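You operate a simulated robot arm through the tools that you are given. There is no shell and no other tool. Be economical: measure what you need, move in short steps, check, and stop when the job is done.

You are at the controls of a simulated robot arm. One attempt, no reset.

TASK
Play out what is left on the music box, then set tune 1 and wind to mark 1.
Fine: stop it before you wind; leave it stopped.

Only the result counts: the job must be done as asked and must still hold three seconds after the hand-in. Knocking over, shifting, dropping, spilling or breaking anything else fails it.

THE ROBOT
A 5-joint arm with a two-finger parallel gripper, fixed in place. Base frame: the origin is at the foot of the arm, x ahead of it, y to its left, z up; the work surface is at about z = 0. Lengths are in mm, angles in rad, forces in N, time in s.
With the tool pointing down near the work surface it reaches from about 260 to 600 mm from the base axis. Its first joint turns from -1.152 to 1.152 rad. The tool tilts only in the upright plane through the base axis and itself; it spins freely about its own axis. Payload 1.57 kg.
The tool frame sits at the grasp point between the pads (the TCP): z along the fingers, y along the line on which they close. The tips reach 30 mm beyond it. The gripper opens to 80 mm. The fingers are 17 mm wide and 12 mm thick; the gripper's body (40 by 82 mm) begins 80 mm behind the TCP.
Orientation is that of the tool frame in the base frame, as a unit quaternion [x, y, z, w]. With the fingers straight down and closing along the base's y, the tool's x points along the base's -x, its y along +y and its z along -z.

THE INTERFACE
- The arm moves only by the tool play_rows. Its argument "steps" is text: rows parted by semicolons, each of 7 numbers parted by spaces: the shift along the tool's x, y, z in mm, then the turn, a rotation vector about the tool's x, y, z in rad, then the opening, from 0 (shut) to 1 (fully open). In form: dx dy dz ax ay az hand; .... A call has 1 to 20 rows; each row is the pose to reach, as a shift and turn from the pose commanded when the call began, along the tool's axes at that moment. A row lasts 0.2 s, in which the tool goes at most 50 mm and 0.15 rad; a call with a longer step from one row to the next is refused whole, and so is a gripper value outside its range. Where a pose cannot be reached the arm comes as near as it can. A force on the tool above 40 N (or 10 N above the force at the start of the call, whichever is more), or a blocked arm, ends the call early, and 0.2 s more pass. The fingers move at their own pace (about 153 mm/s each) and stop on an object; they squeeze with about 27 N. The grip force told is the motor's: it shows also when the fingers shut on nothing. Time passes only in rows, and 0.2 s behind the last, so rows that repeat a pose let the fingers close. The reply holds the time, the measured pose of the TCP, the force on the tool along the base axes, the opening and the grip force, in the units named above and with some noise, with the torque about the TCP (base axes, N m) and any sound that the robot's microphone picked up.
- Cameras (640 x 400 px; columns grow to the right, rows downward): "scene" is fixed at [53.3, 397.3, 545.2]; the picture's right is [-0.54, -0.84, 0.00], its down [-0.38, 0.25, -0.89] and it looks along [0.75, -0.48, -0.45] (base axes); focal length 275 px, centre (320, 200). "wrist" rides on the gripper at [72, -7, -122] in the tool frame; the picture's right is [0.09, 1.00, 0.00], its down [-0.84, 0.08, -0.54] and it looks along [-0.54, 0.05, 0.84] (tool axes); focal length 238 px, centre (320, 200). There is no depth. A picture from a camera that has moved, and an enlarged one, comes with that camera's place and axes in the base frame and with its lens. The place of the scene camera against the robot may be out by one fixed shift of up to 18 mm in any direction.
- capture(camera): a new picture of that camera. No time passes.
- zoom(camera, box): a new picture of the part [left, top, right, bottom] of that camera's present view, enlarged. No time passes.
- hand_in(): hands the job in; it is judged then, once.

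Go step by step. Nothing tells you positions but the pictures and the camera data: compare them with the known pose of the tool, close in by small moves and look again before you grip or let go. The budget is 120 turns and 76 pictures, counting those below and the enlarged ones. Unless the task says otherwise, let go and move clear before handing in, and close with one line.

The tools are called after "Request:" as a command line: name --argument value ..., lists and objects as JSON in quotes. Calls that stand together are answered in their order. play_rows: Moves the arm, as the interface text tells. Its arguments: {"type":"object","properties":{"steps":{"type":"string"}},"required":["steps"]} The other tools are called the same way: capture (camera) takes a picture; zoom (camera, box) takes an enlarged picture of a part of a camera's view; hand_in () hands the job in.

At the start:

```text
t: 0.0
tool_pos: [235.4, 246.0, 424.7]
ee_rot: [0.0, 1.0, 0.0, 0.0]
wrist_force: [-0.1, -0.2, 0.6]
moment: [-0.01, 0.03, 0.01]
grip_width: 80.0
grasp_force: 0.1
```

scene: 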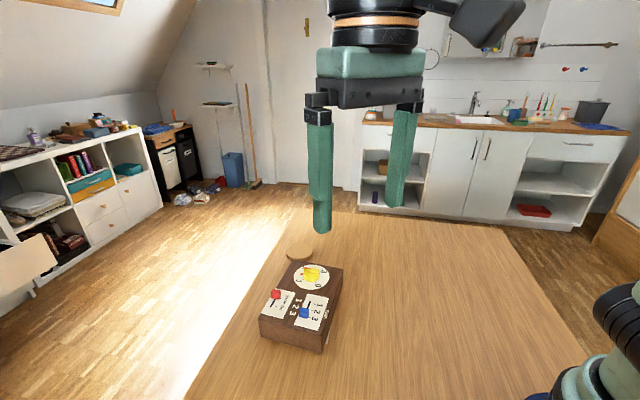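
wrist: 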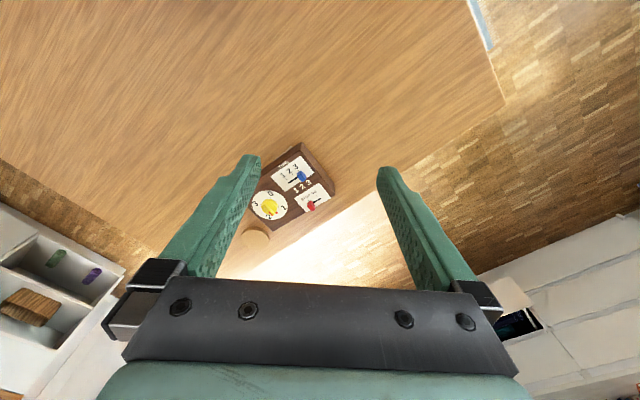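

I see a small wooden music box with a yellow winding key on a dial, a red slider (run/stop?) and a blue slider (tune 1-2-3). I zoom in to read it.

Request:
zoom --camera "scene" --box '[245, 230, 355, 360]'

Request:
zoom --camera "wrist" --box '[230, 135, 350, 255]'

```text
3.08 times, centred on (300, 295) of scene
camera zoom: at [53.3, 397.3, 545.2], right [-0.54, -0.84, 0.0], down [-0.38, 0.25, -0.89], along [0.75, -0.48, -0.45], focal length 845 px, centre (382, -92)
```

zoom: 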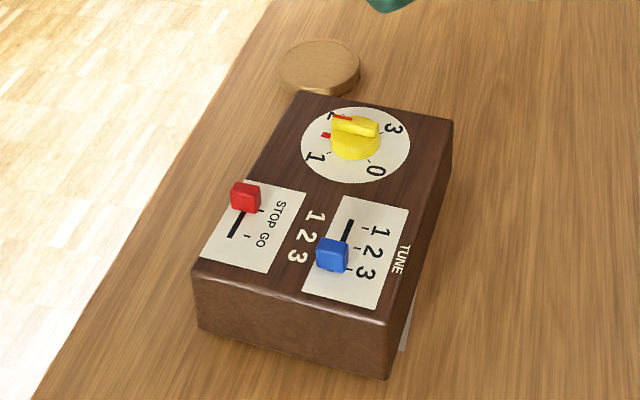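

```text
3.33 times, centred on (290, 195) of wrist
camera zoom: at [163.5, 239.9, 546.9], right [-0.09, 1.0, 0.0], down [0.84, 0.08, 0.54], along [0.54, 0.05, -0.84], focal length 794 px, centre (420, 217)
```

zoom: 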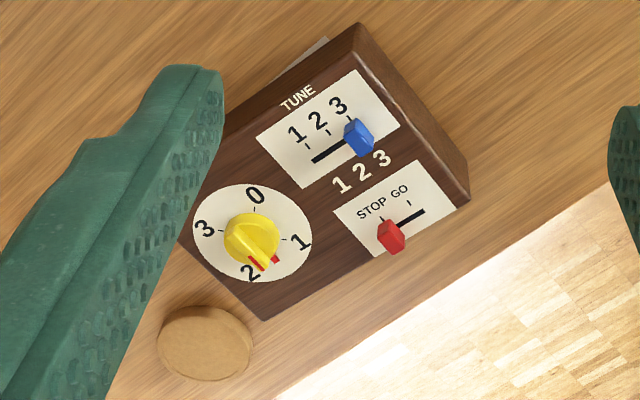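

The knob sits around (510,143), blue around (412,220), red around (497,248). I move closer, staying well above the box, for a better view.

Request:
play_rows --steps "-24 -8 29 0 0 0 1; -48 -16 58 0 0 0 1; -73 -24 87 0 0 0 1; -97 -32 117 0 0 0 1; -121 -40 146 0 0 0 1; -145 -46 175 0 0 0 1; -145 -46 175 0 0 0 1"

Request:
capture --camera "wrist"

Request:
zoom --camera "scene" --box '[245, 230, 355, 360]'

```text
t: 1.6
tool_pos: [380.3, 201.5, 250.9]
ee_rot: [0.0, 1.0, 0.0, 0.0]
wrist_force: [-0.1, -1.0, 0.8]
moment: [0.03, 0.0, -0.02]
grip_width: 80.0
grasp_force: 0.1
```

```text
71 pictures are left
camera wrist: at [307.9, 194.7, 372.2], right [-0.09, 1.0, 0.0], down [0.84, 0.08, 0.54], along [0.54, 0.05, -0.84], focal length 238 px, centre (320, 200)
```

wrist: 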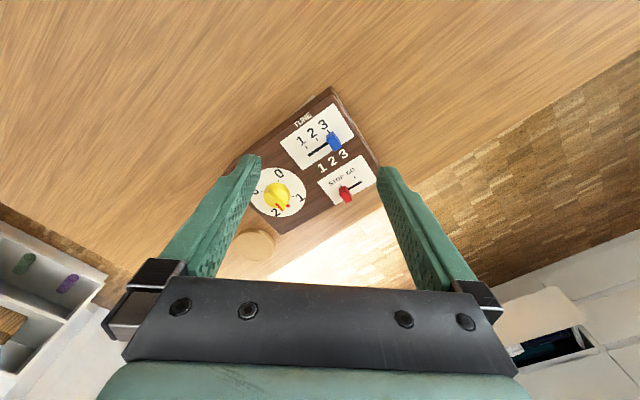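

```text
3.08 times, centred on (300, 295) of scene
camera zoom: at [53.3, 397.3, 545.2], right [-0.54, -0.84, 0.0], down [-0.38, 0.25, -0.89], along [0.75, -0.48, -0.45], focal length 845 px, centre (382, -92)
```

zoom: 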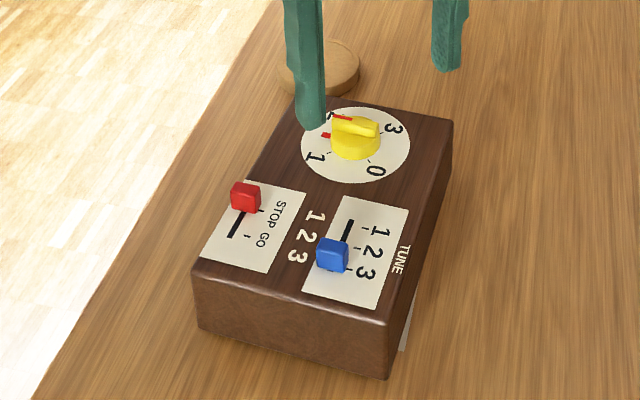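

Request:
zoom --camera "wrist" --box '[230, 80, 390, 250]'

Request:
zoom --camera "wrist" --box '[245, 160, 315, 230]'

```text
2.35 times, centred on (310, 165) of wrist
camera zoom: at [307.9, 194.7, 372.2], right [-0.09, 1.0, 0.0], down [0.84, 0.08, 0.54], along [0.54, 0.05, -0.84], focal length 561 px, centre (344, 282)
```

zoom: 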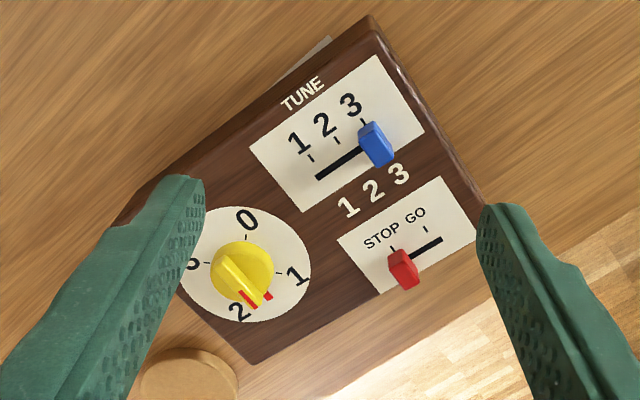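

```text
5.71 times, centred on (280, 195) of wrist
camera zoom: at [307.9, 194.7, 372.2], right [-0.09, 1.0, 0.0], down [0.84, 0.08, 0.54], along [0.54, 0.05, -0.84], focal length 1362 px, centre (549, 229)
```

zoom: 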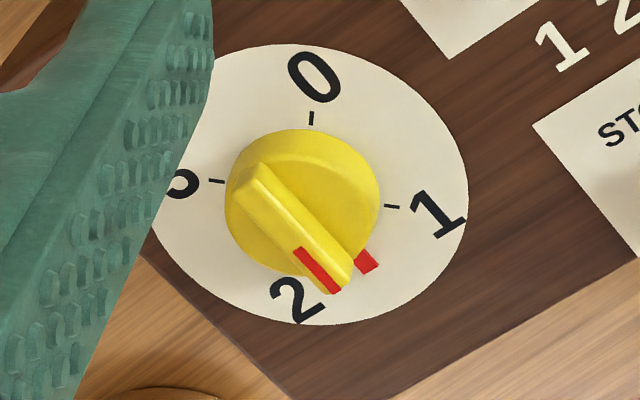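

The key's pointer reads about 1.5, red is on STOP, and the tune is on 3. The box top is at about z=57, and the slider axis runs about 40° off the base y. I go above the red slider with the jaws turned to close along its travel.

Request:
play_rows --steps "-22 9.5 20 0 0 -0.14 1; -44 19 40 0 0 -0.28 1; -66 28.5 60 0 0 -0.42 1; -88 38 80 0 0 -0.56 1; -111 47.5 100 0 0 -0.7 1; -111 47.5 100 0 0 -0.7 0.5;-111 47.5 100 0 0 -0.7 0.5"

Request:
capture --camera "wrist"

Request:
zoom --camera "scene" --box '[245, 230, 355, 360]'

```text
t: 3.2
tool_pos: [491.8, 249.7, 151.8]
ee_rot: [-0.344, 0.939, 0.0, 0.0]
wrist_force: [-0.2, 0.7, -0.2]
moment: [-0.03, -0.01, 0.0]
grip_width: 39.9
grasp_force: 0.1
```

```text
67 pictures are left
camera wrist: at [440.3, 197.8, 273.5], right [-0.71, 0.7, 0.0], down [0.59, 0.6, 0.54], along [0.38, 0.39, -0.84], focal length 238 px, centre (320, 200)
```

wrist: 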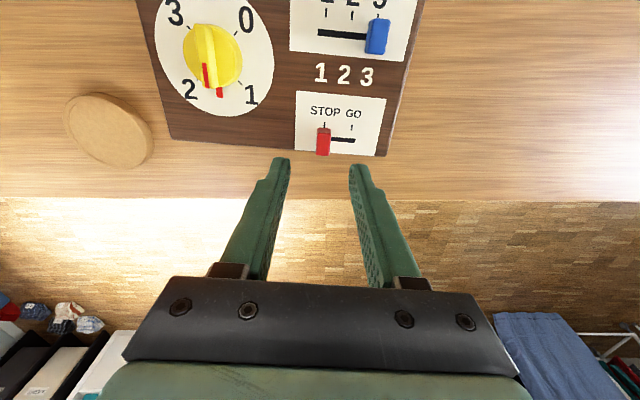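

```text
3.08 times, centred on (300, 295) of scene
camera zoom: at [53.3, 397.3, 545.2], right [-0.54, -0.84, 0.0], down [-0.38, 0.25, -0.89], along [0.75, -0.48, -0.45], focal length 845 px, centre (382, -92)
```

zoom: 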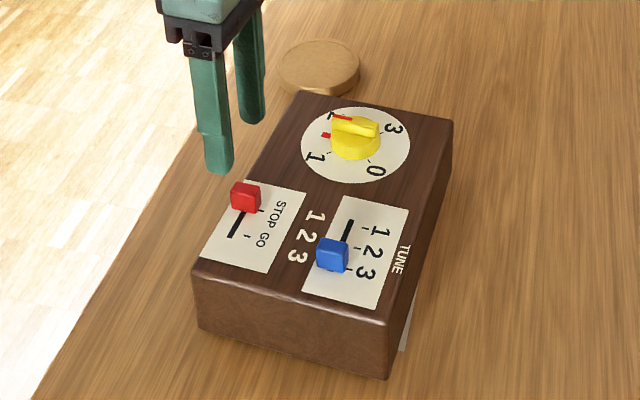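

The red knob is almost exactly under the tool (about 2.5 mm along tool y). I descend with the tips a little above the box top.

Request:
play_rows --steps "0 2.6 20 0 0 0 0.5; 0 2.6 40 0 0 0 0.5; 0 2.6 54 0 0 0 0.5; 0 2.6 58 0 0 0 0.5"

Request:
capture --camera "wrist"

Request:
zoom --camera "scene" --box '[245, 230, 355, 360]'

```text
t: 4.2
tool_pos: [489.6, 249.8, 94.5]
ee_rot: [-0.343, 0.939, -0.001, 0.0]
wrist_force: [-6.4, -4.1, 14.6]
moment: [-0.08, 0.26, 0.05]
grip_width: 40.0
grasp_force: 0.0
```

```text
65 pictures are left
camera wrist: at [439.1, 198.4, 215.7], right [-0.71, 0.7, 0.0], down [0.59, 0.6, 0.54], along [0.38, 0.39, -0.84], focal length 238 px, centre (320, 200)
```

wrist: 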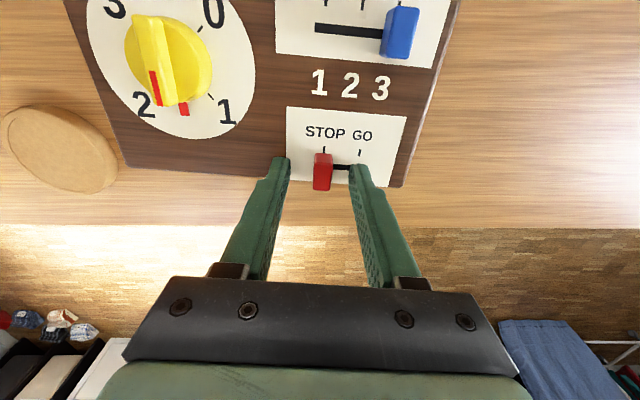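

```text
3.08 times, centred on (300, 295) of scene
camera zoom: at [53.2, 397.3, 545.3], right [-0.54, -0.84, 0.0], down [-0.38, 0.25, -0.89], along [0.75, -0.48, -0.45], focal length 845 px, centre (382, -92)
```

zoom: 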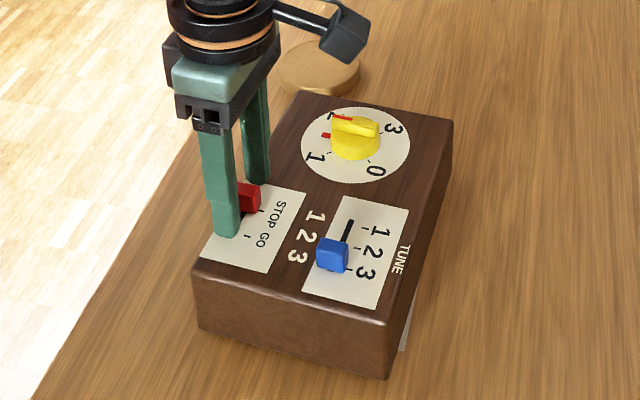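

The tips touch the box top, so it is at about z=64. I rise 4 mm and close gently on the red knob.

Request:
play_rows --steps "0 0 -4 0 0 0 0.5; 0 0 -4.5 0 0 0 0.3; 0 0 -4.5 0 0 0 0.1; 0 0 -4.5 0 0 0 0"

Request:
zoom --camera "wrist" --box '[240, 100, 400, 200]'

```text
t: 5.2
tool_pos: [490.6, 250.7, 96.6]
ee_rot: [-0.342, 0.94, 0.0, 0.0]
wrist_force: [0.3, 4.0, -0.5]
moment: [0.15, -0.2, 0.02]
grip_width: 11.7
grasp_force: 26.9
```

```text
4.00 times, centred on (320, 150) of wrist
camera zoom: at [439.0, 198.7, 218.2], right [-0.71, 0.7, 0.0], down [0.59, 0.6, 0.54], along [0.38, 0.39, -0.84], focal length 953 px, centre (320, 400)
```

zoom: 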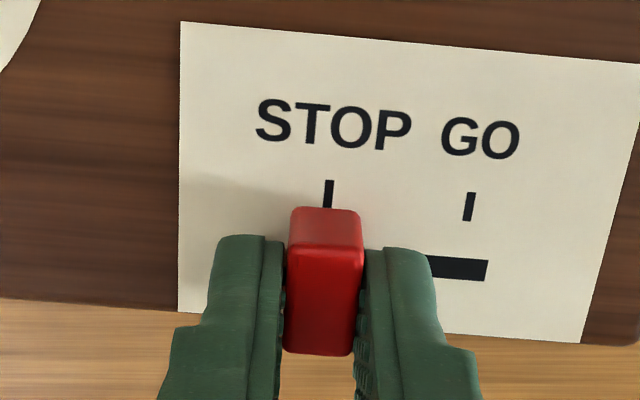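

The knob is gripped at STOP. I slide it 24 mm along tool y to GO.

Request:
play_rows --steps "0 5 0 0 0 0 0; -0.1 10 0 0 0 0 0; -0.2 15 0 0 0 0 0; -0.3 20 0 0 0 0 0; -0.3 24 0 0 0 0 0; -0.3 24 0 0 0 0 0"

Request:
capture --camera "wrist"

```text
t: 6.6
tool_pos: [474.2, 269.8, 96.1]
ee_rot: [-0.343, 0.939, 0.001, 0.0]
wrist_force: [0.2, -2.3, 0.3]
moment: [0.05, -0.09, -0.02]
grip_width: 11.6
grasp_force: 26.9
```

```text
62 pictures are left
camera wrist: at [423.7, 217.9, 218.7], right [-0.71, 0.7, 0.0], down [0.59, 0.6, 0.54], along [0.38, 0.39, -0.84], focal length 238 px, centre (320, 200)
```

wrist: 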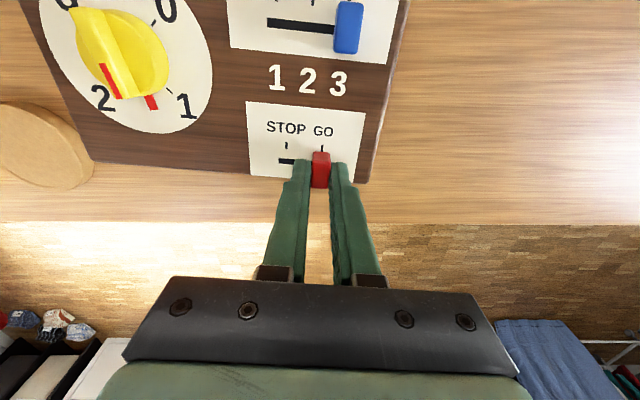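

Red is at GO. I hold here and wait while it plays.

Request:
play_rows --steps "0 0 0 0 0 0 0;0 0 0 0 0 0 0;0 0 0 0 0 0 0;0 0 0 0 0 0 0;0 0 0 0 0 0 0;0 0 0 0 0 0 0;0 0 0 0 0 0 0;0 0 0 0 0 0 0;0 0 0 0 0 0 0;0 0 0 0 0 0 0"

Request:
zoom --camera "wrist" --box '[40, 0, 360, 200]'

```text
t: 8.8
tool_pos: [475.0, 269.4, 96.3]
ee_rot: [-0.343, 0.939, 0.0, -0.001]
wrist_force: [-0.4, -0.6, 0.1]
moment: [0.09, -0.09, -0.06]
grip_width: 11.4
grasp_force: 26.7
```

```text
2.00 times, centred on (200, 100) of wrist
camera zoom: at [423.8, 217.9, 218.7], right [-0.71, 0.7, 0.0], down [0.59, 0.6, 0.54], along [0.38, 0.39, -0.84], focal length 477 px, centre (560, 400)
```

zoom: 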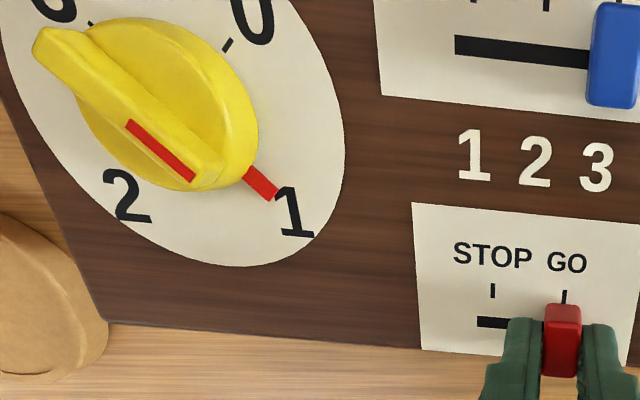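

It is playing: the pointer is down to about 1. I wait on.

Request:
play_rows --steps "0 0 0 0 0 0 0;0 0 0 0 0 0 0;0 0 0 0 0 0 0;0 0 0 0 0 0 0;0 0 0 0 0 0 0;0 0 0 0 0 0 0;0 0 0 0 0 0 0;0 0 0 0 0 0 0;0 0 0 0 0 0 0;0 0 0 0 0 0 0;0 0 0 0 0 0 0;0 0 0 0 0 0 0;0 0 0 0 0 0 0;0 0 0 0 0 0 0;0 0 0 0 0 0 0;0 0 0 0 0 0 0;0 0 0 0 0 0 0;0 0 0 0 0 0 0;0 0 0 0 0 0 0;0 0 0 0 0 0 0"

Request:
play_rows --steps "0 0 0 0 0 0 0;0 0 0 0 0 0 0;0 0 0 0 0 0 0;0 0 0 0 0 0 0;0 0 0 0 0 0 0;0 0 0 0 0 0 0;0 0 0 0 0 0 0;0 0 0 0 0 0 0;0 0 0 0 0 0 0;0 0 0 0 0 0 0;0 0 0 0 0 0 0;0 0 0 0 0 0 0;0 0 0 0 0 0 0;0 0 0 0 0 0 0;0 0 0 0 0 0 0;0 0 0 0 0 0 0;0 0 0 0 0 0 0;0 0 0 0 0 0 0;0 0 0 0 0 0 0;0 0 0 0 0 0 0"

Request:
zoom --camera "wrist" --box '[40, 0, 360, 200]'

```text
t: 13.0
tool_pos: [475.6, 268.4, 97.0]
ee_rot: [-0.343, 0.939, 0.0, 0.001]
wrist_force: [-0.9, -0.5, 0.0]
moment: [0.06, -0.05, -0.02]
grip_width: 11.5
grasp_force: 27.4
```

```text
t: 17.2
tool_pos: [475.2, 269.7, 96.0]
ee_rot: [-0.343, 0.939, 0.0, 0.0]
wrist_force: [-0.5, -0.1, -0.2]
moment: [-0.07, 0.06, -0.01]
grip_width: 11.6
grasp_force: 26.7
```

```text
2.00 times, centred on (200, 100) of wrist
camera zoom: at [423.8, 217.9, 218.7], right [-0.71, 0.7, 0.0], down [0.59, 0.6, 0.54], along [0.38, 0.39, -0.84], focal length 477 px, centre (560, 400)
```

zoom: 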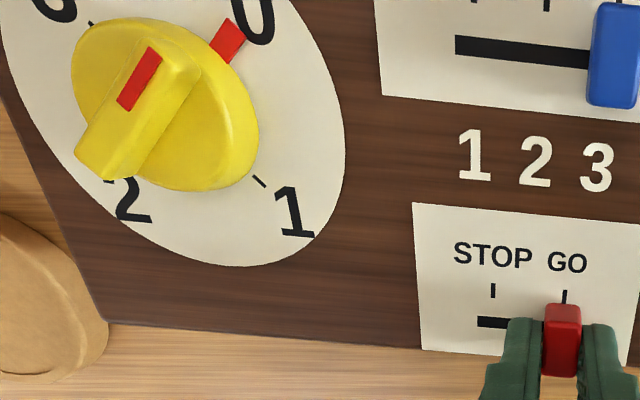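

The pointer stands on 0. I give it two more seconds and then slide back to STOP.

Request:
play_rows --steps "0 0 0 0 0 0 0;0 0 0 0 0 0 0;0 0 0 0 0 0 0;0 0 0 0 0 0 0;0 0 0 0 0 0 0;0 0 0 0 0 0 0;0 0 0 0 0 0 0;0 0 0 0 0 0 0;0 0 0 0 0 0 0;0 0 0 0 0 0 0;0 -5 0 0 0 0 0; 0.1 -10 0 0 0 0 0; 0.2 -15 0 0 0 0 0; 0.3 -20 0 0 0 0 0; 0.3 -24 0 0 0 0 0; 0.3 -24 0 0 0 0 0"

Request:
capture --camera "wrist"

```text
t: 20.6
tool_pos: [490.7, 251.4, 96.4]
ee_rot: [-0.343, 0.939, 0.001, 0.002]
wrist_force: [-3.0, 7.1, 6.9]
moment: [0.24, -0.01, -0.08]
grip_width: 11.5
grasp_force: 27.0
```

```text
59 pictures are left
camera wrist: at [439.2, 199.3, 218.1], right [-0.71, 0.7, 0.0], down [0.59, 0.6, 0.54], along [0.38, 0.39, -0.84], focal length 238 px, centre (320, 200)
```

wrist: 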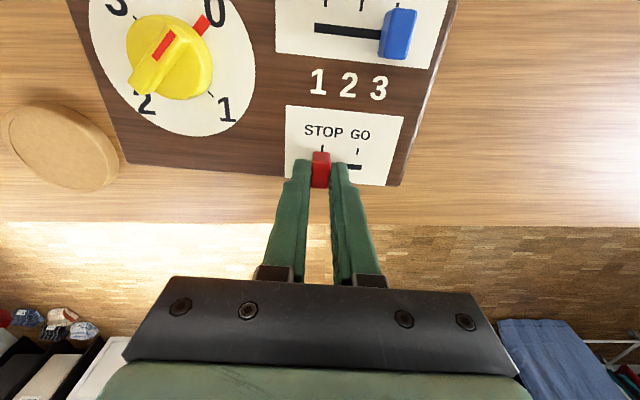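

Stopped at STOP. I release, rise and go over the blue slider.

Request:
play_rows --steps "0 0.5 0 0 0 0 0;0 0.5 0 0 0 0 0.4;0 0.5 0 0 0 0 0.5;0 0.5 -25 0 0 0 0.5;0 0.5 -55 0 0 0 0.5;27 10 -55 0 0 0 0.5;54 20 -55 0 0 0 0.5;81.5 30 -55 0 0 0 0.5;81.5 30 -55 0 0 0 0.5"

Request:
capture --camera "wrist"

Request:
zoom --camera "scene" --box '[245, 230, 355, 360]'

```text
t: 22.6
tool_pos: [408.6, 221.9, 151.7]
ee_rot: [-0.343, 0.939, -0.001, 0.0]
wrist_force: [0.0, -0.6, -1.6]
moment: [0.0, 0.02, 0.0]
grip_width: 39.9
grasp_force: 0.0
```

```text
58 pictures are left
camera wrist: at [357.8, 170.0, 273.9], right [-0.71, 0.7, 0.0], down [0.59, 0.6, 0.54], along [0.38, 0.39, -0.84], focal length 238 px, centre (320, 200)
```

wrist: 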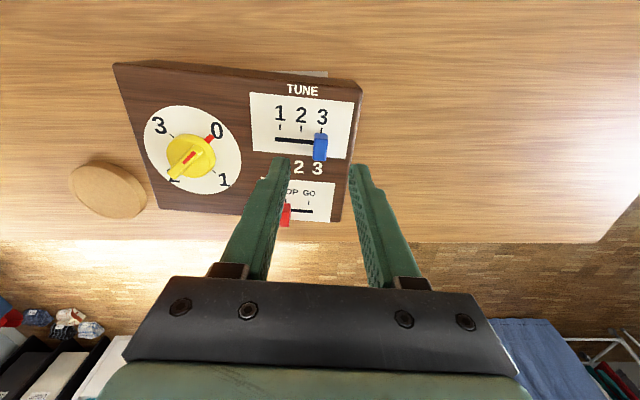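

```text
3.08 times, centred on (300, 295) of scene
camera zoom: at [53.3, 397.3, 545.2], right [-0.54, -0.84, 0.0], down [-0.38, 0.25, -0.89], along [0.75, -0.48, -0.45], focal length 845 px, centre (382, -92)
```

zoom: 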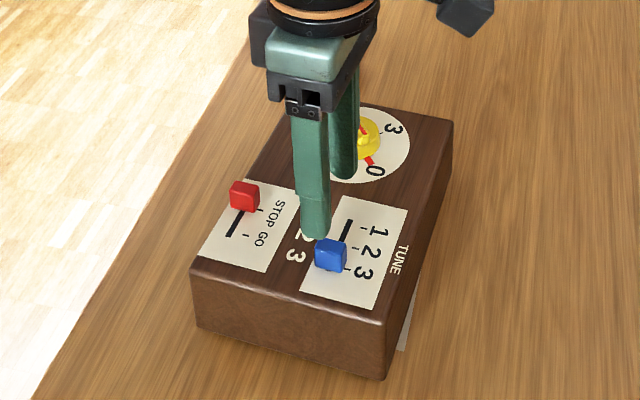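

Blue is centred under the tool. I descend and grip it.

Request:
play_rows --steps "-0.5 0 20 0 0 0 0.5; -0.5 0 40 0 0 0 0.5; -0.5 0 52 0 0 0 0.5; -0.5 0 54 0 0 0 0.5;-0.5 0 54 0 0 0 0.3;-0.5 0 54 0 0 0 0.1;-0.5 0 54 0 0 0 0"

Request:
zoom --camera "wrist" --box '[200, 75, 400, 200]'

```text
t: 24.2
tool_pos: [409.3, 221.9, 97.5]
ee_rot: [-0.343, 0.939, 0.0, 0.0]
wrist_force: [-0.4, 2.6, -0.5]
moment: [0.09, -0.05, -0.02]
grip_width: 11.7
grasp_force: 26.7
```

```text
3.20 times, centred on (300, 138) of wrist
camera zoom: at [358.5, 169.8, 219.0], right [-0.71, 0.7, 0.0], down [0.59, 0.6, 0.54], along [0.38, 0.39, -0.84], focal length 763 px, centre (384, 400)
```

zoom: 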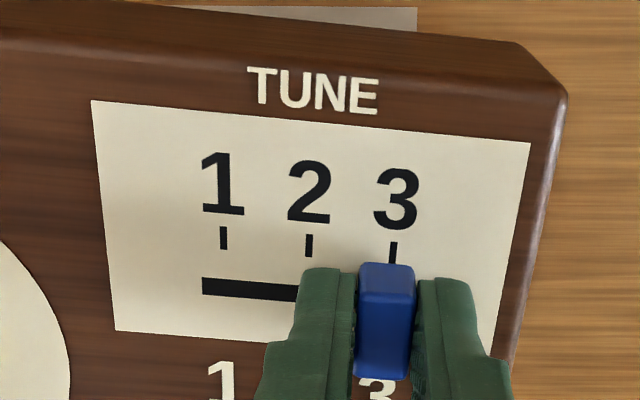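

I slide blue 36 mm back to tune 1.

Request:
play_rows --steps "0 -6 0 0 0 0 0;0 -12 0 0 0 0 0;0 -18 0 0 0 0 0;0 -24 0 0 0 0 0;0 -30 0 0 0 0 0;0 -36 0 0 0 0 0;0 -36 0 0 0 0 0"

Request:
zoom --camera "wrist" --box '[200, 75, 400, 200]'

```text
t: 25.8
tool_pos: [431.3, 193.1, 97.2]
ee_rot: [-0.344, 0.939, 0.0, 0.001]
wrist_force: [-5.9, 1.2, -0.1]
moment: [0.11, -0.27, 0.01]
grip_width: 11.8
grasp_force: 26.3
```

```text
3.20 times, centred on (300, 138) of wrist
camera zoom: at [381.4, 142.5, 219.1], right [-0.71, 0.7, 0.0], down [0.59, 0.6, 0.54], along [0.38, 0.39, -0.84], focal length 763 px, centre (384, 400)
```

zoom: 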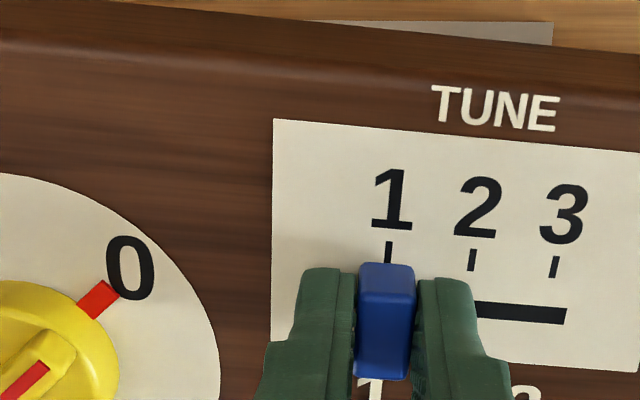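

Blue is on 1. I release, rise and go above the key, turning the jaws back.

Request:
play_rows --steps "0 0.2 0 0 0 0 0.3;0 0.2 0 0 0 0 0.5;0 0.2 -30 0 0 0 0.5;0 0 -75 0 0 0 0.5;-5 -16 -75 0 0 0.14 0.5;-9 -32 -75 0 0 0.28 0.5;-14 -48 -75 0 0 0.42 0.5;-19 -64 -75 0 0 0.56 0.6;-23 -80 -75 0 0 0.70 0.6;-23 -80 -75 0 0 0.70 0.6"

Request:
capture --camera "wrist"

Request:
zoom --camera "scene" --box '[245, 230, 355, 360]'

```text
t: 28.0
tool_pos: [501.5, 148.5, 171.4]
ee_rot: [0.0, 1.0, 0.0, 0.0]
wrist_force: [0.4, -0.4, -0.3]
moment: [0.0, 0.03, 0.01]
grip_width: 47.8
grasp_force: 0.1
```

```text
54 pictures are left
camera wrist: at [428.9, 141.1, 293.8], right [-0.09, 1.0, 0.0], down [0.84, 0.08, 0.54], along [0.54, 0.05, -0.84], focal length 238 px, centre (320, 200)
```

wrist: 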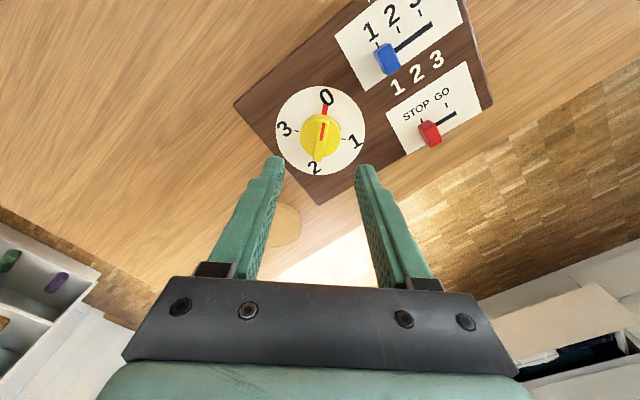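

```text
3.08 times, centred on (300, 295) of scene
camera zoom: at [53.3, 397.3, 545.2], right [-0.54, -0.84, 0.0], down [-0.38, 0.25, -0.89], along [0.75, -0.48, -0.45], focal length 845 px, centre (382, -92)
```

zoom: 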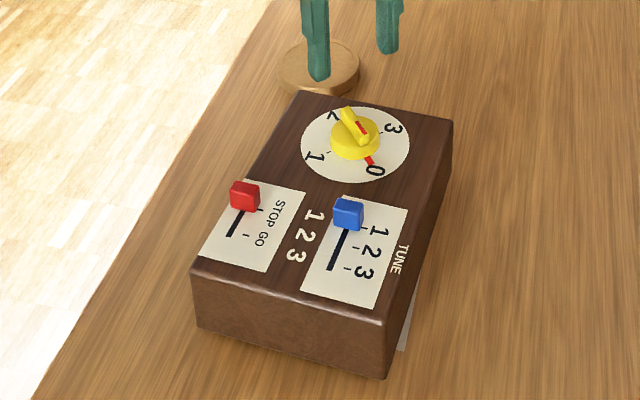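

Request:
zoom --camera "wrist" --box '[256, 80, 384, 180]'

Request:
zoom --camera "scene" --box '[288, 253, 336, 293]'

```text
4.00 times, centred on (320, 130) of wrist
camera zoom: at [428.9, 141.1, 293.8], right [-0.09, 1.0, 0.0], down [0.84, 0.08, 0.54], along [0.54, 0.05, -0.84], focal length 953 px, centre (320, 480)
```

zoom: 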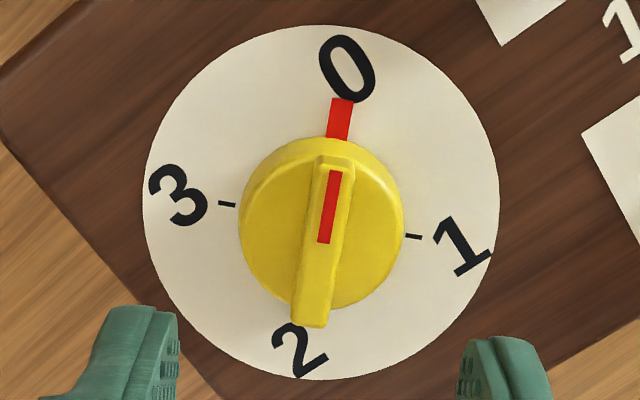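

```text
10.00 times, centred on (312, 273) of scene
camera zoom: at [53.3, 397.3, 545.2], right [-0.54, -0.84, 0.0], down [-0.38, 0.25, -0.89], along [0.75, -0.48, -0.45], focal length 2746 px, centre (400, -530)
```

zoom: 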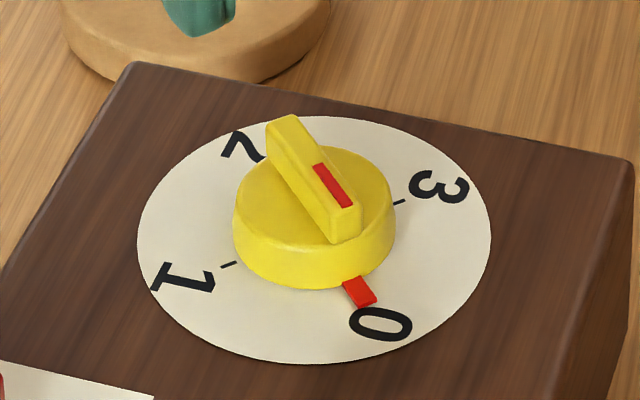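

The key axis is practically under the tool, and its bar is turned 0.08 rad from the jaws. I align and descend with a narrow opening to straddle the bar.

Request:
play_rows --steps "-0.3 -0.4 0 0 0 0.083 0.35;-0.3 -0.4 20 0 0 0.083 0.35;-0.3 -0.4 40 0 0 0.083 0.35;-0.3 -0.4 56 0 0 0.083 0.35;-0.3 -0.4 60 0 0 0.083 0.35"

Request:
zoom --camera "wrist" --box '[240, 120, 400, 220]'

Request:
zoom --camera "scene" --box '[280, 233, 344, 293]'

```text
t: 29.2
tool_pos: [501.0, 146.7, 112.3]
ee_rot: [0.042, 0.999, 0.001, 0.0]
wrist_force: [-0.3, 0.4, 0.2]
moment: [-0.01, -0.02, 0.0]
grip_width: 28.0
grasp_force: 0.1
```

```text
4.00 times, centred on (320, 170) of wrist
camera zoom: at [429.5, 146.3, 234.8], right [-0.01, 1.0, 0.0], down [0.84, 0.01, 0.54], along [0.54, 0.01, -0.84], focal length 953 px, centre (320, 320)
```

zoom: 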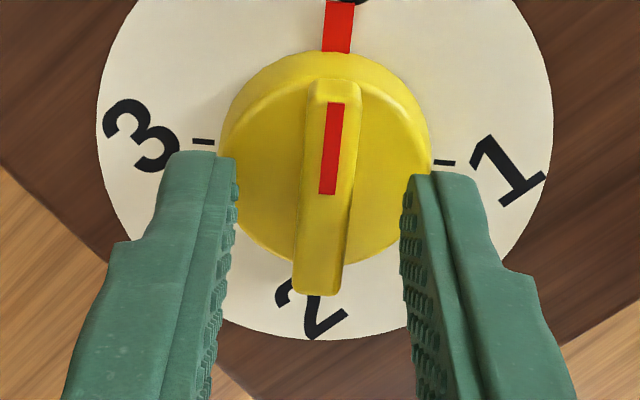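

```text
6.67 times, centred on (312, 263) of scene
camera zoom: at [53.3, 397.3, 545.2], right [-0.54, -0.84, 0.0], down [-0.38, 0.25, -0.89], along [0.75, -0.48, -0.45], focal length 1831 px, centre (373, -220)
```

zoom: 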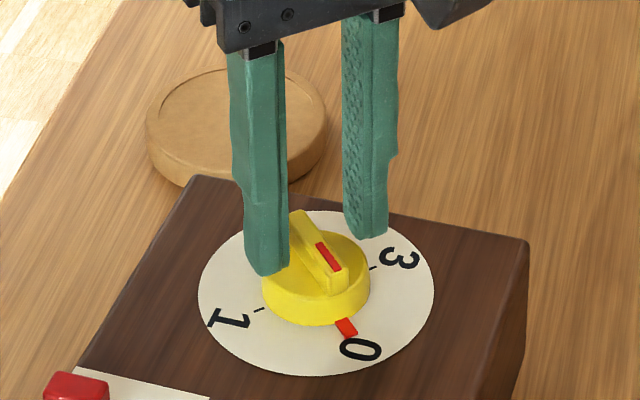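

The bar top is at about z=82 and the tips are just at that height. I descend in small steps.

Request:
play_rows --steps "0 0.5 2 0 0 0 0.35;0 0.5 4 0 0 0 0.35;0 0.5 5 0 0 0 0.35;0 0.5 6 0 0 0 0.35;0 0.5 6 0 0 0 0.35"

Request:
zoom --camera "scene" --box '[280, 233, 344, 293]'

```text
t: 30.4
tool_pos: [501.7, 147.6, 106.6]
ee_rot: [0.041, 0.999, 0.0, 0.001]
wrist_force: [-0.3, 0.4, 2.7]
moment: [-0.06, 0.0, 0.03]
grip_width: 27.8
grasp_force: 0.0
```

```text
6.67 times, centred on (312, 263) of scene
camera zoom: at [53.3, 397.3, 545.3], right [-0.54, -0.84, 0.0], down [-0.38, 0.25, -0.89], along [0.75, -0.48, -0.45], focal length 1831 px, centre (373, -220)
```

zoom: 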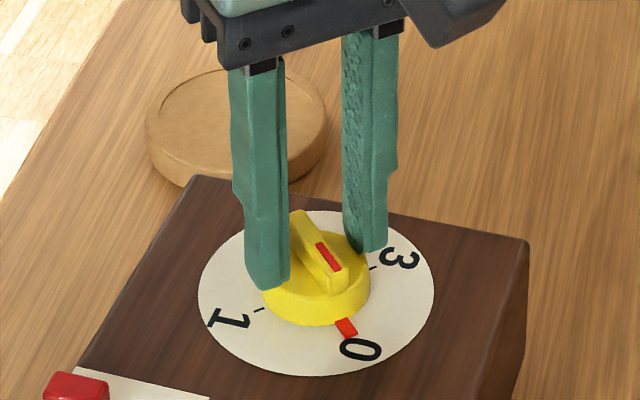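

A light touch (2.7 N) says the tips are on the disc. I lift 1 mm and close on the bar.

Request:
play_rows --steps "0 0 -1 0 0 0 0.35;0 0 -1 0 0 0 0.2;0 0 -1 0 0 0 0.1;0 0 -1 0 0 0 0;0 0 -1 0 0 0 0"

Request:
zoom --camera "wrist" --box '[240, 120, 400, 220]'

Request:
zoom --camera "scene" --box '[280, 233, 344, 293]'

```text
t: 31.6
tool_pos: [501.3, 147.9, 107.5]
ee_rot: [0.041, 0.999, 0.0, 0.0]
wrist_force: [0.7, 5.1, -0.3]
moment: [0.02, 0.28, -0.07]
grip_width: 8.8
grasp_force: 26.6
```

```text
4.00 times, centred on (320, 170) of wrist
camera zoom: at [429.1, 146.8, 229.7], right [-0.01, 1.0, 0.0], down [0.84, 0.01, 0.54], along [0.54, 0.01, -0.84], focal length 953 px, centre (320, 320)
```

zoom: 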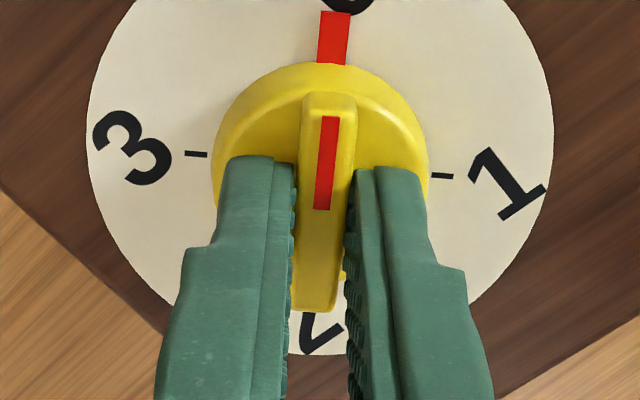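

```text
6.67 times, centred on (312, 263) of scene
camera zoom: at [53.3, 397.3, 545.2], right [-0.54, -0.84, 0.0], down [-0.38, 0.25, -0.89], along [0.75, -0.48, -0.45], focal length 1831 px, centre (373, -220)
```

zoom: 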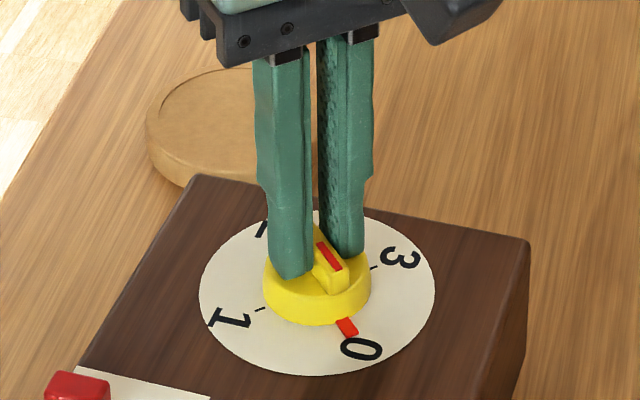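

Firm grip on the bar. I wind clockwise by 1.4 rad first, then check.

Request:
play_rows --steps "0 0.5 0 0 0 0.1 0;0 0.5 0 0 0 0.2 0;0 0.5 0 0 0 0.3 0;0 0.5 0 0 0 0.4 0;0 0.5 0 0 0 0.5 0;0 0.5 0 0 0 0.6 0;0 0.5 0 0 0 0.7 0;0 0.5 0 0 0 0.8 0;0 0.5 0 0 0 0.9 0;0 0.5 0 0 0 1.0 0;0 0.5 0 0 0 1.1 0;0 0.5 0 0 0 1.2 0;0 0.5 0 0 0 1.3 0;0 0.5 0 0 0 1.4 0;0 0.5 0 0 0 1.4 0"

Request:
zoom --camera "wrist" --box '[240, 120, 400, 220]'

Request:
zoom --camera "scene" --box '[280, 233, 344, 293]'

```text
t: 34.8
tool_pos: [501.4, 148.1, 108.4]
ee_rot: [0.676, 0.737, 0.0, 0.0]
wrist_force: [-11.2, -9.0, 17.7]
moment: [-0.22, 0.27, 0.0]
grip_width: 9.1
grasp_force: 27.0
```

```text
4.00 times, centred on (320, 170) of wrist
camera zoom: at [488.9, 218.6, 229.3], right [0.98, 0.18, 0.0], down [0.15, -0.83, 0.54], along [0.09, -0.53, -0.84], focal length 953 px, centre (320, 320)
```

zoom: 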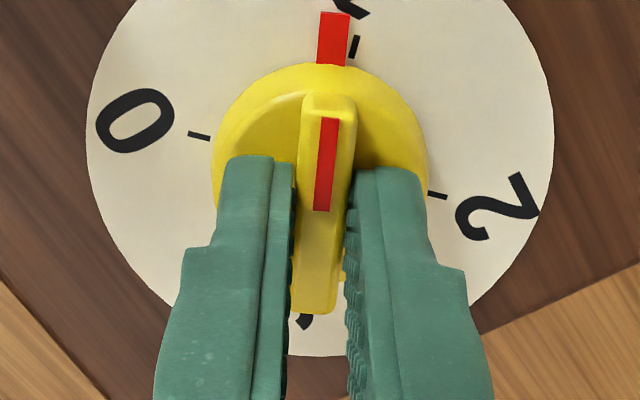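

```text
6.67 times, centred on (312, 263) of scene
camera zoom: at [53.2, 397.3, 545.3], right [-0.54, -0.84, 0.0], down [-0.38, 0.25, -0.89], along [0.75, -0.48, -0.45], focal length 1831 px, centre (373, -220)
```

zoom: 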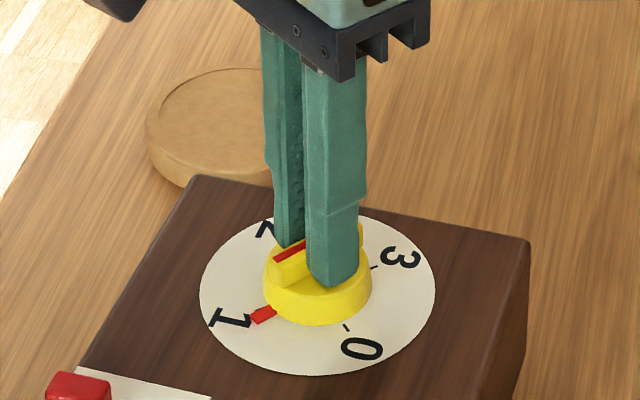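

The pointer is about 0.17 rad short of 1. I ease the side load and turn the remaining 0.17.

Request:
play_rows --steps "-0.3 -0.4 -0.5 0 0 0.06 0;-0.3 -0.4 -0.5 0 0 0.12 0;-0.3 -0.4 -0.5 0 0 0.171 0;-0.3 -0.4 -0.5 0 0 0.171 0;-0.3 -0.4 -0.5 0 0 0.171 0"

Request:
zoom --camera "wrist" --box '[240, 120, 400, 220]'

Request:
zoom --camera "scene" --box '[280, 233, 344, 293]'

```text
t: 36.0
tool_pos: [502.1, 147.7, 107.5]
ee_rot: [0.736, 0.677, 0.0, 0.001]
wrist_force: [3.9, -0.1, -0.5]
moment: [0.02, -0.11, 0.02]
grip_width: 8.9
grasp_force: 27.2
```

```text
4.00 times, centred on (320, 170) of wrist
camera zoom: at [500.5, 219.6, 229.3], right [1.0, 0.01, 0.0], down [0.01, -0.84, 0.54], along [0.01, -0.54, -0.84], focal length 953 px, centre (320, 320)
```

zoom: 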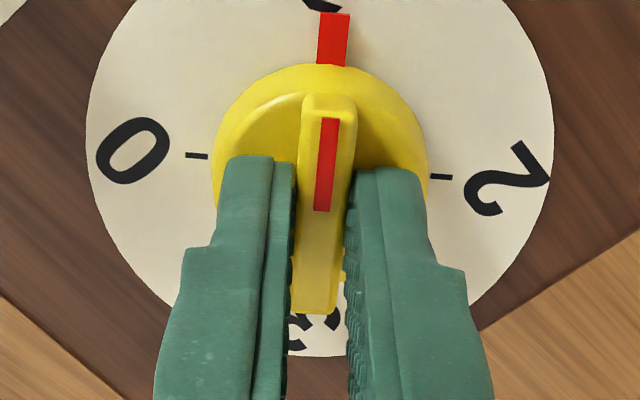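

```text
6.67 times, centred on (312, 263) of scene
camera zoom: at [53.3, 397.3, 545.2], right [-0.54, -0.84, 0.0], down [-0.38, 0.25, -0.89], along [0.75, -0.48, -0.45], focal length 1831 px, centre (373, -220)
```

zoom: 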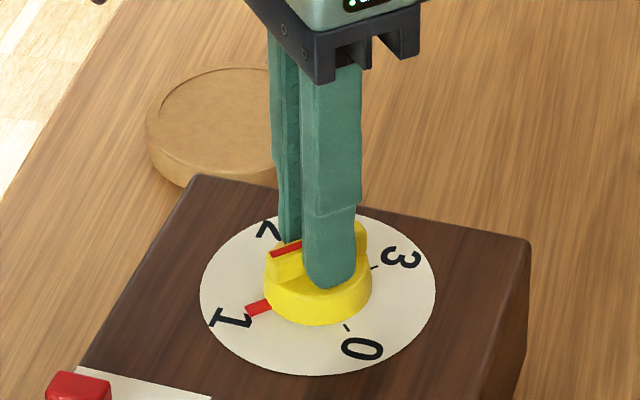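

The pointer covers tick 1. I release, rise and look again.

Request:
play_rows --steps "0 0 0 0 0 0 0.15;0 0 0 0 0 0 0.35;0 0 -2 0 0 0 0.35;0 0 -30 0 0 0 0.4;0 0 -70 0 0 0 0.4;0 0 -100 0 0 0 0.4;0 0 -100 0 0 0 0.4"

Request:
capture --camera "wrist"

Request:
zoom --camera "wrist" --box '[256, 70, 384, 150]'

Request:
zoom --camera "scene" --box '[245, 230, 355, 360]'

```text
t: 37.6
tool_pos: [499.0, 145.7, 208.0]
ee_rot: [0.736, 0.677, -0.001, 0.0]
wrist_force: [0.4, 0.1, -0.5]
moment: [0.0, 0.01, -0.02]
grip_width: 31.9
grasp_force: 0.1
```

```text
41 pictures are left
camera wrist: at [498.8, 218.2, 329.8], right [1.0, 0.01, 0.0], down [0.01, -0.84, 0.54], along [0.0, -0.54, -0.84], focal length 238 px, centre (320, 200)
```

wrist: 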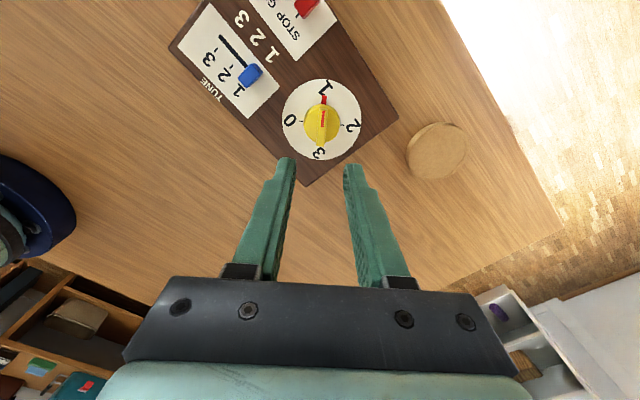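

```text
5.00 times, centred on (320, 110) of wrist
camera zoom: at [498.8, 218.2, 329.8], right [1.0, 0.01, 0.0], down [0.01, -0.84, 0.54], along [0.0, -0.54, -0.84], focal length 1192 px, centre (320, 650)
```

zoom: 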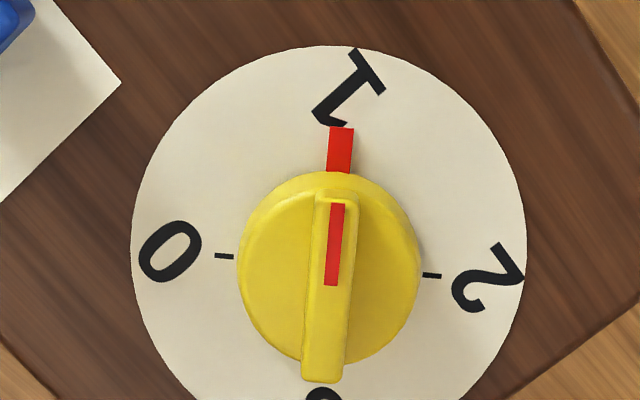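

```text
3.08 times, centred on (300, 295) of scene
camera zoom: at [53.3, 397.3, 545.2], right [-0.54, -0.84, 0.0], down [-0.38, 0.25, -0.89], along [0.75, -0.48, -0.45], focal length 845 px, centre (382, -92)
```

zoom: 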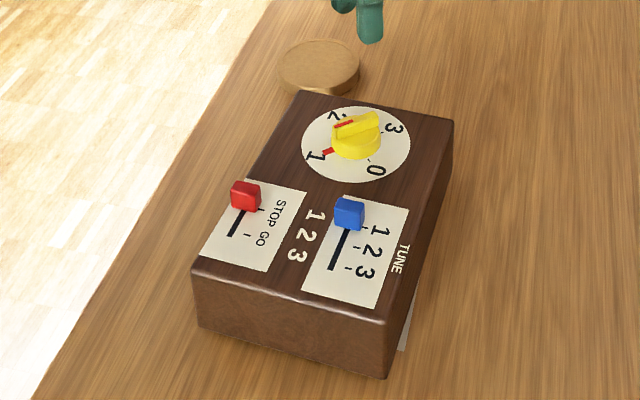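

The box reads as asked: red on STOP, blue on tune 1, the key's pointer exactly on mark 1, and the gripper is clear. I hand in.

Request:
hand_in

```text
The job is handed in.
```

The music box played down to 0 and was stopped. Then I set it to tune 1 and wound it to mark 1, and left it stopped with the arm clear. The hand-in was accepted, but no verdict came back.
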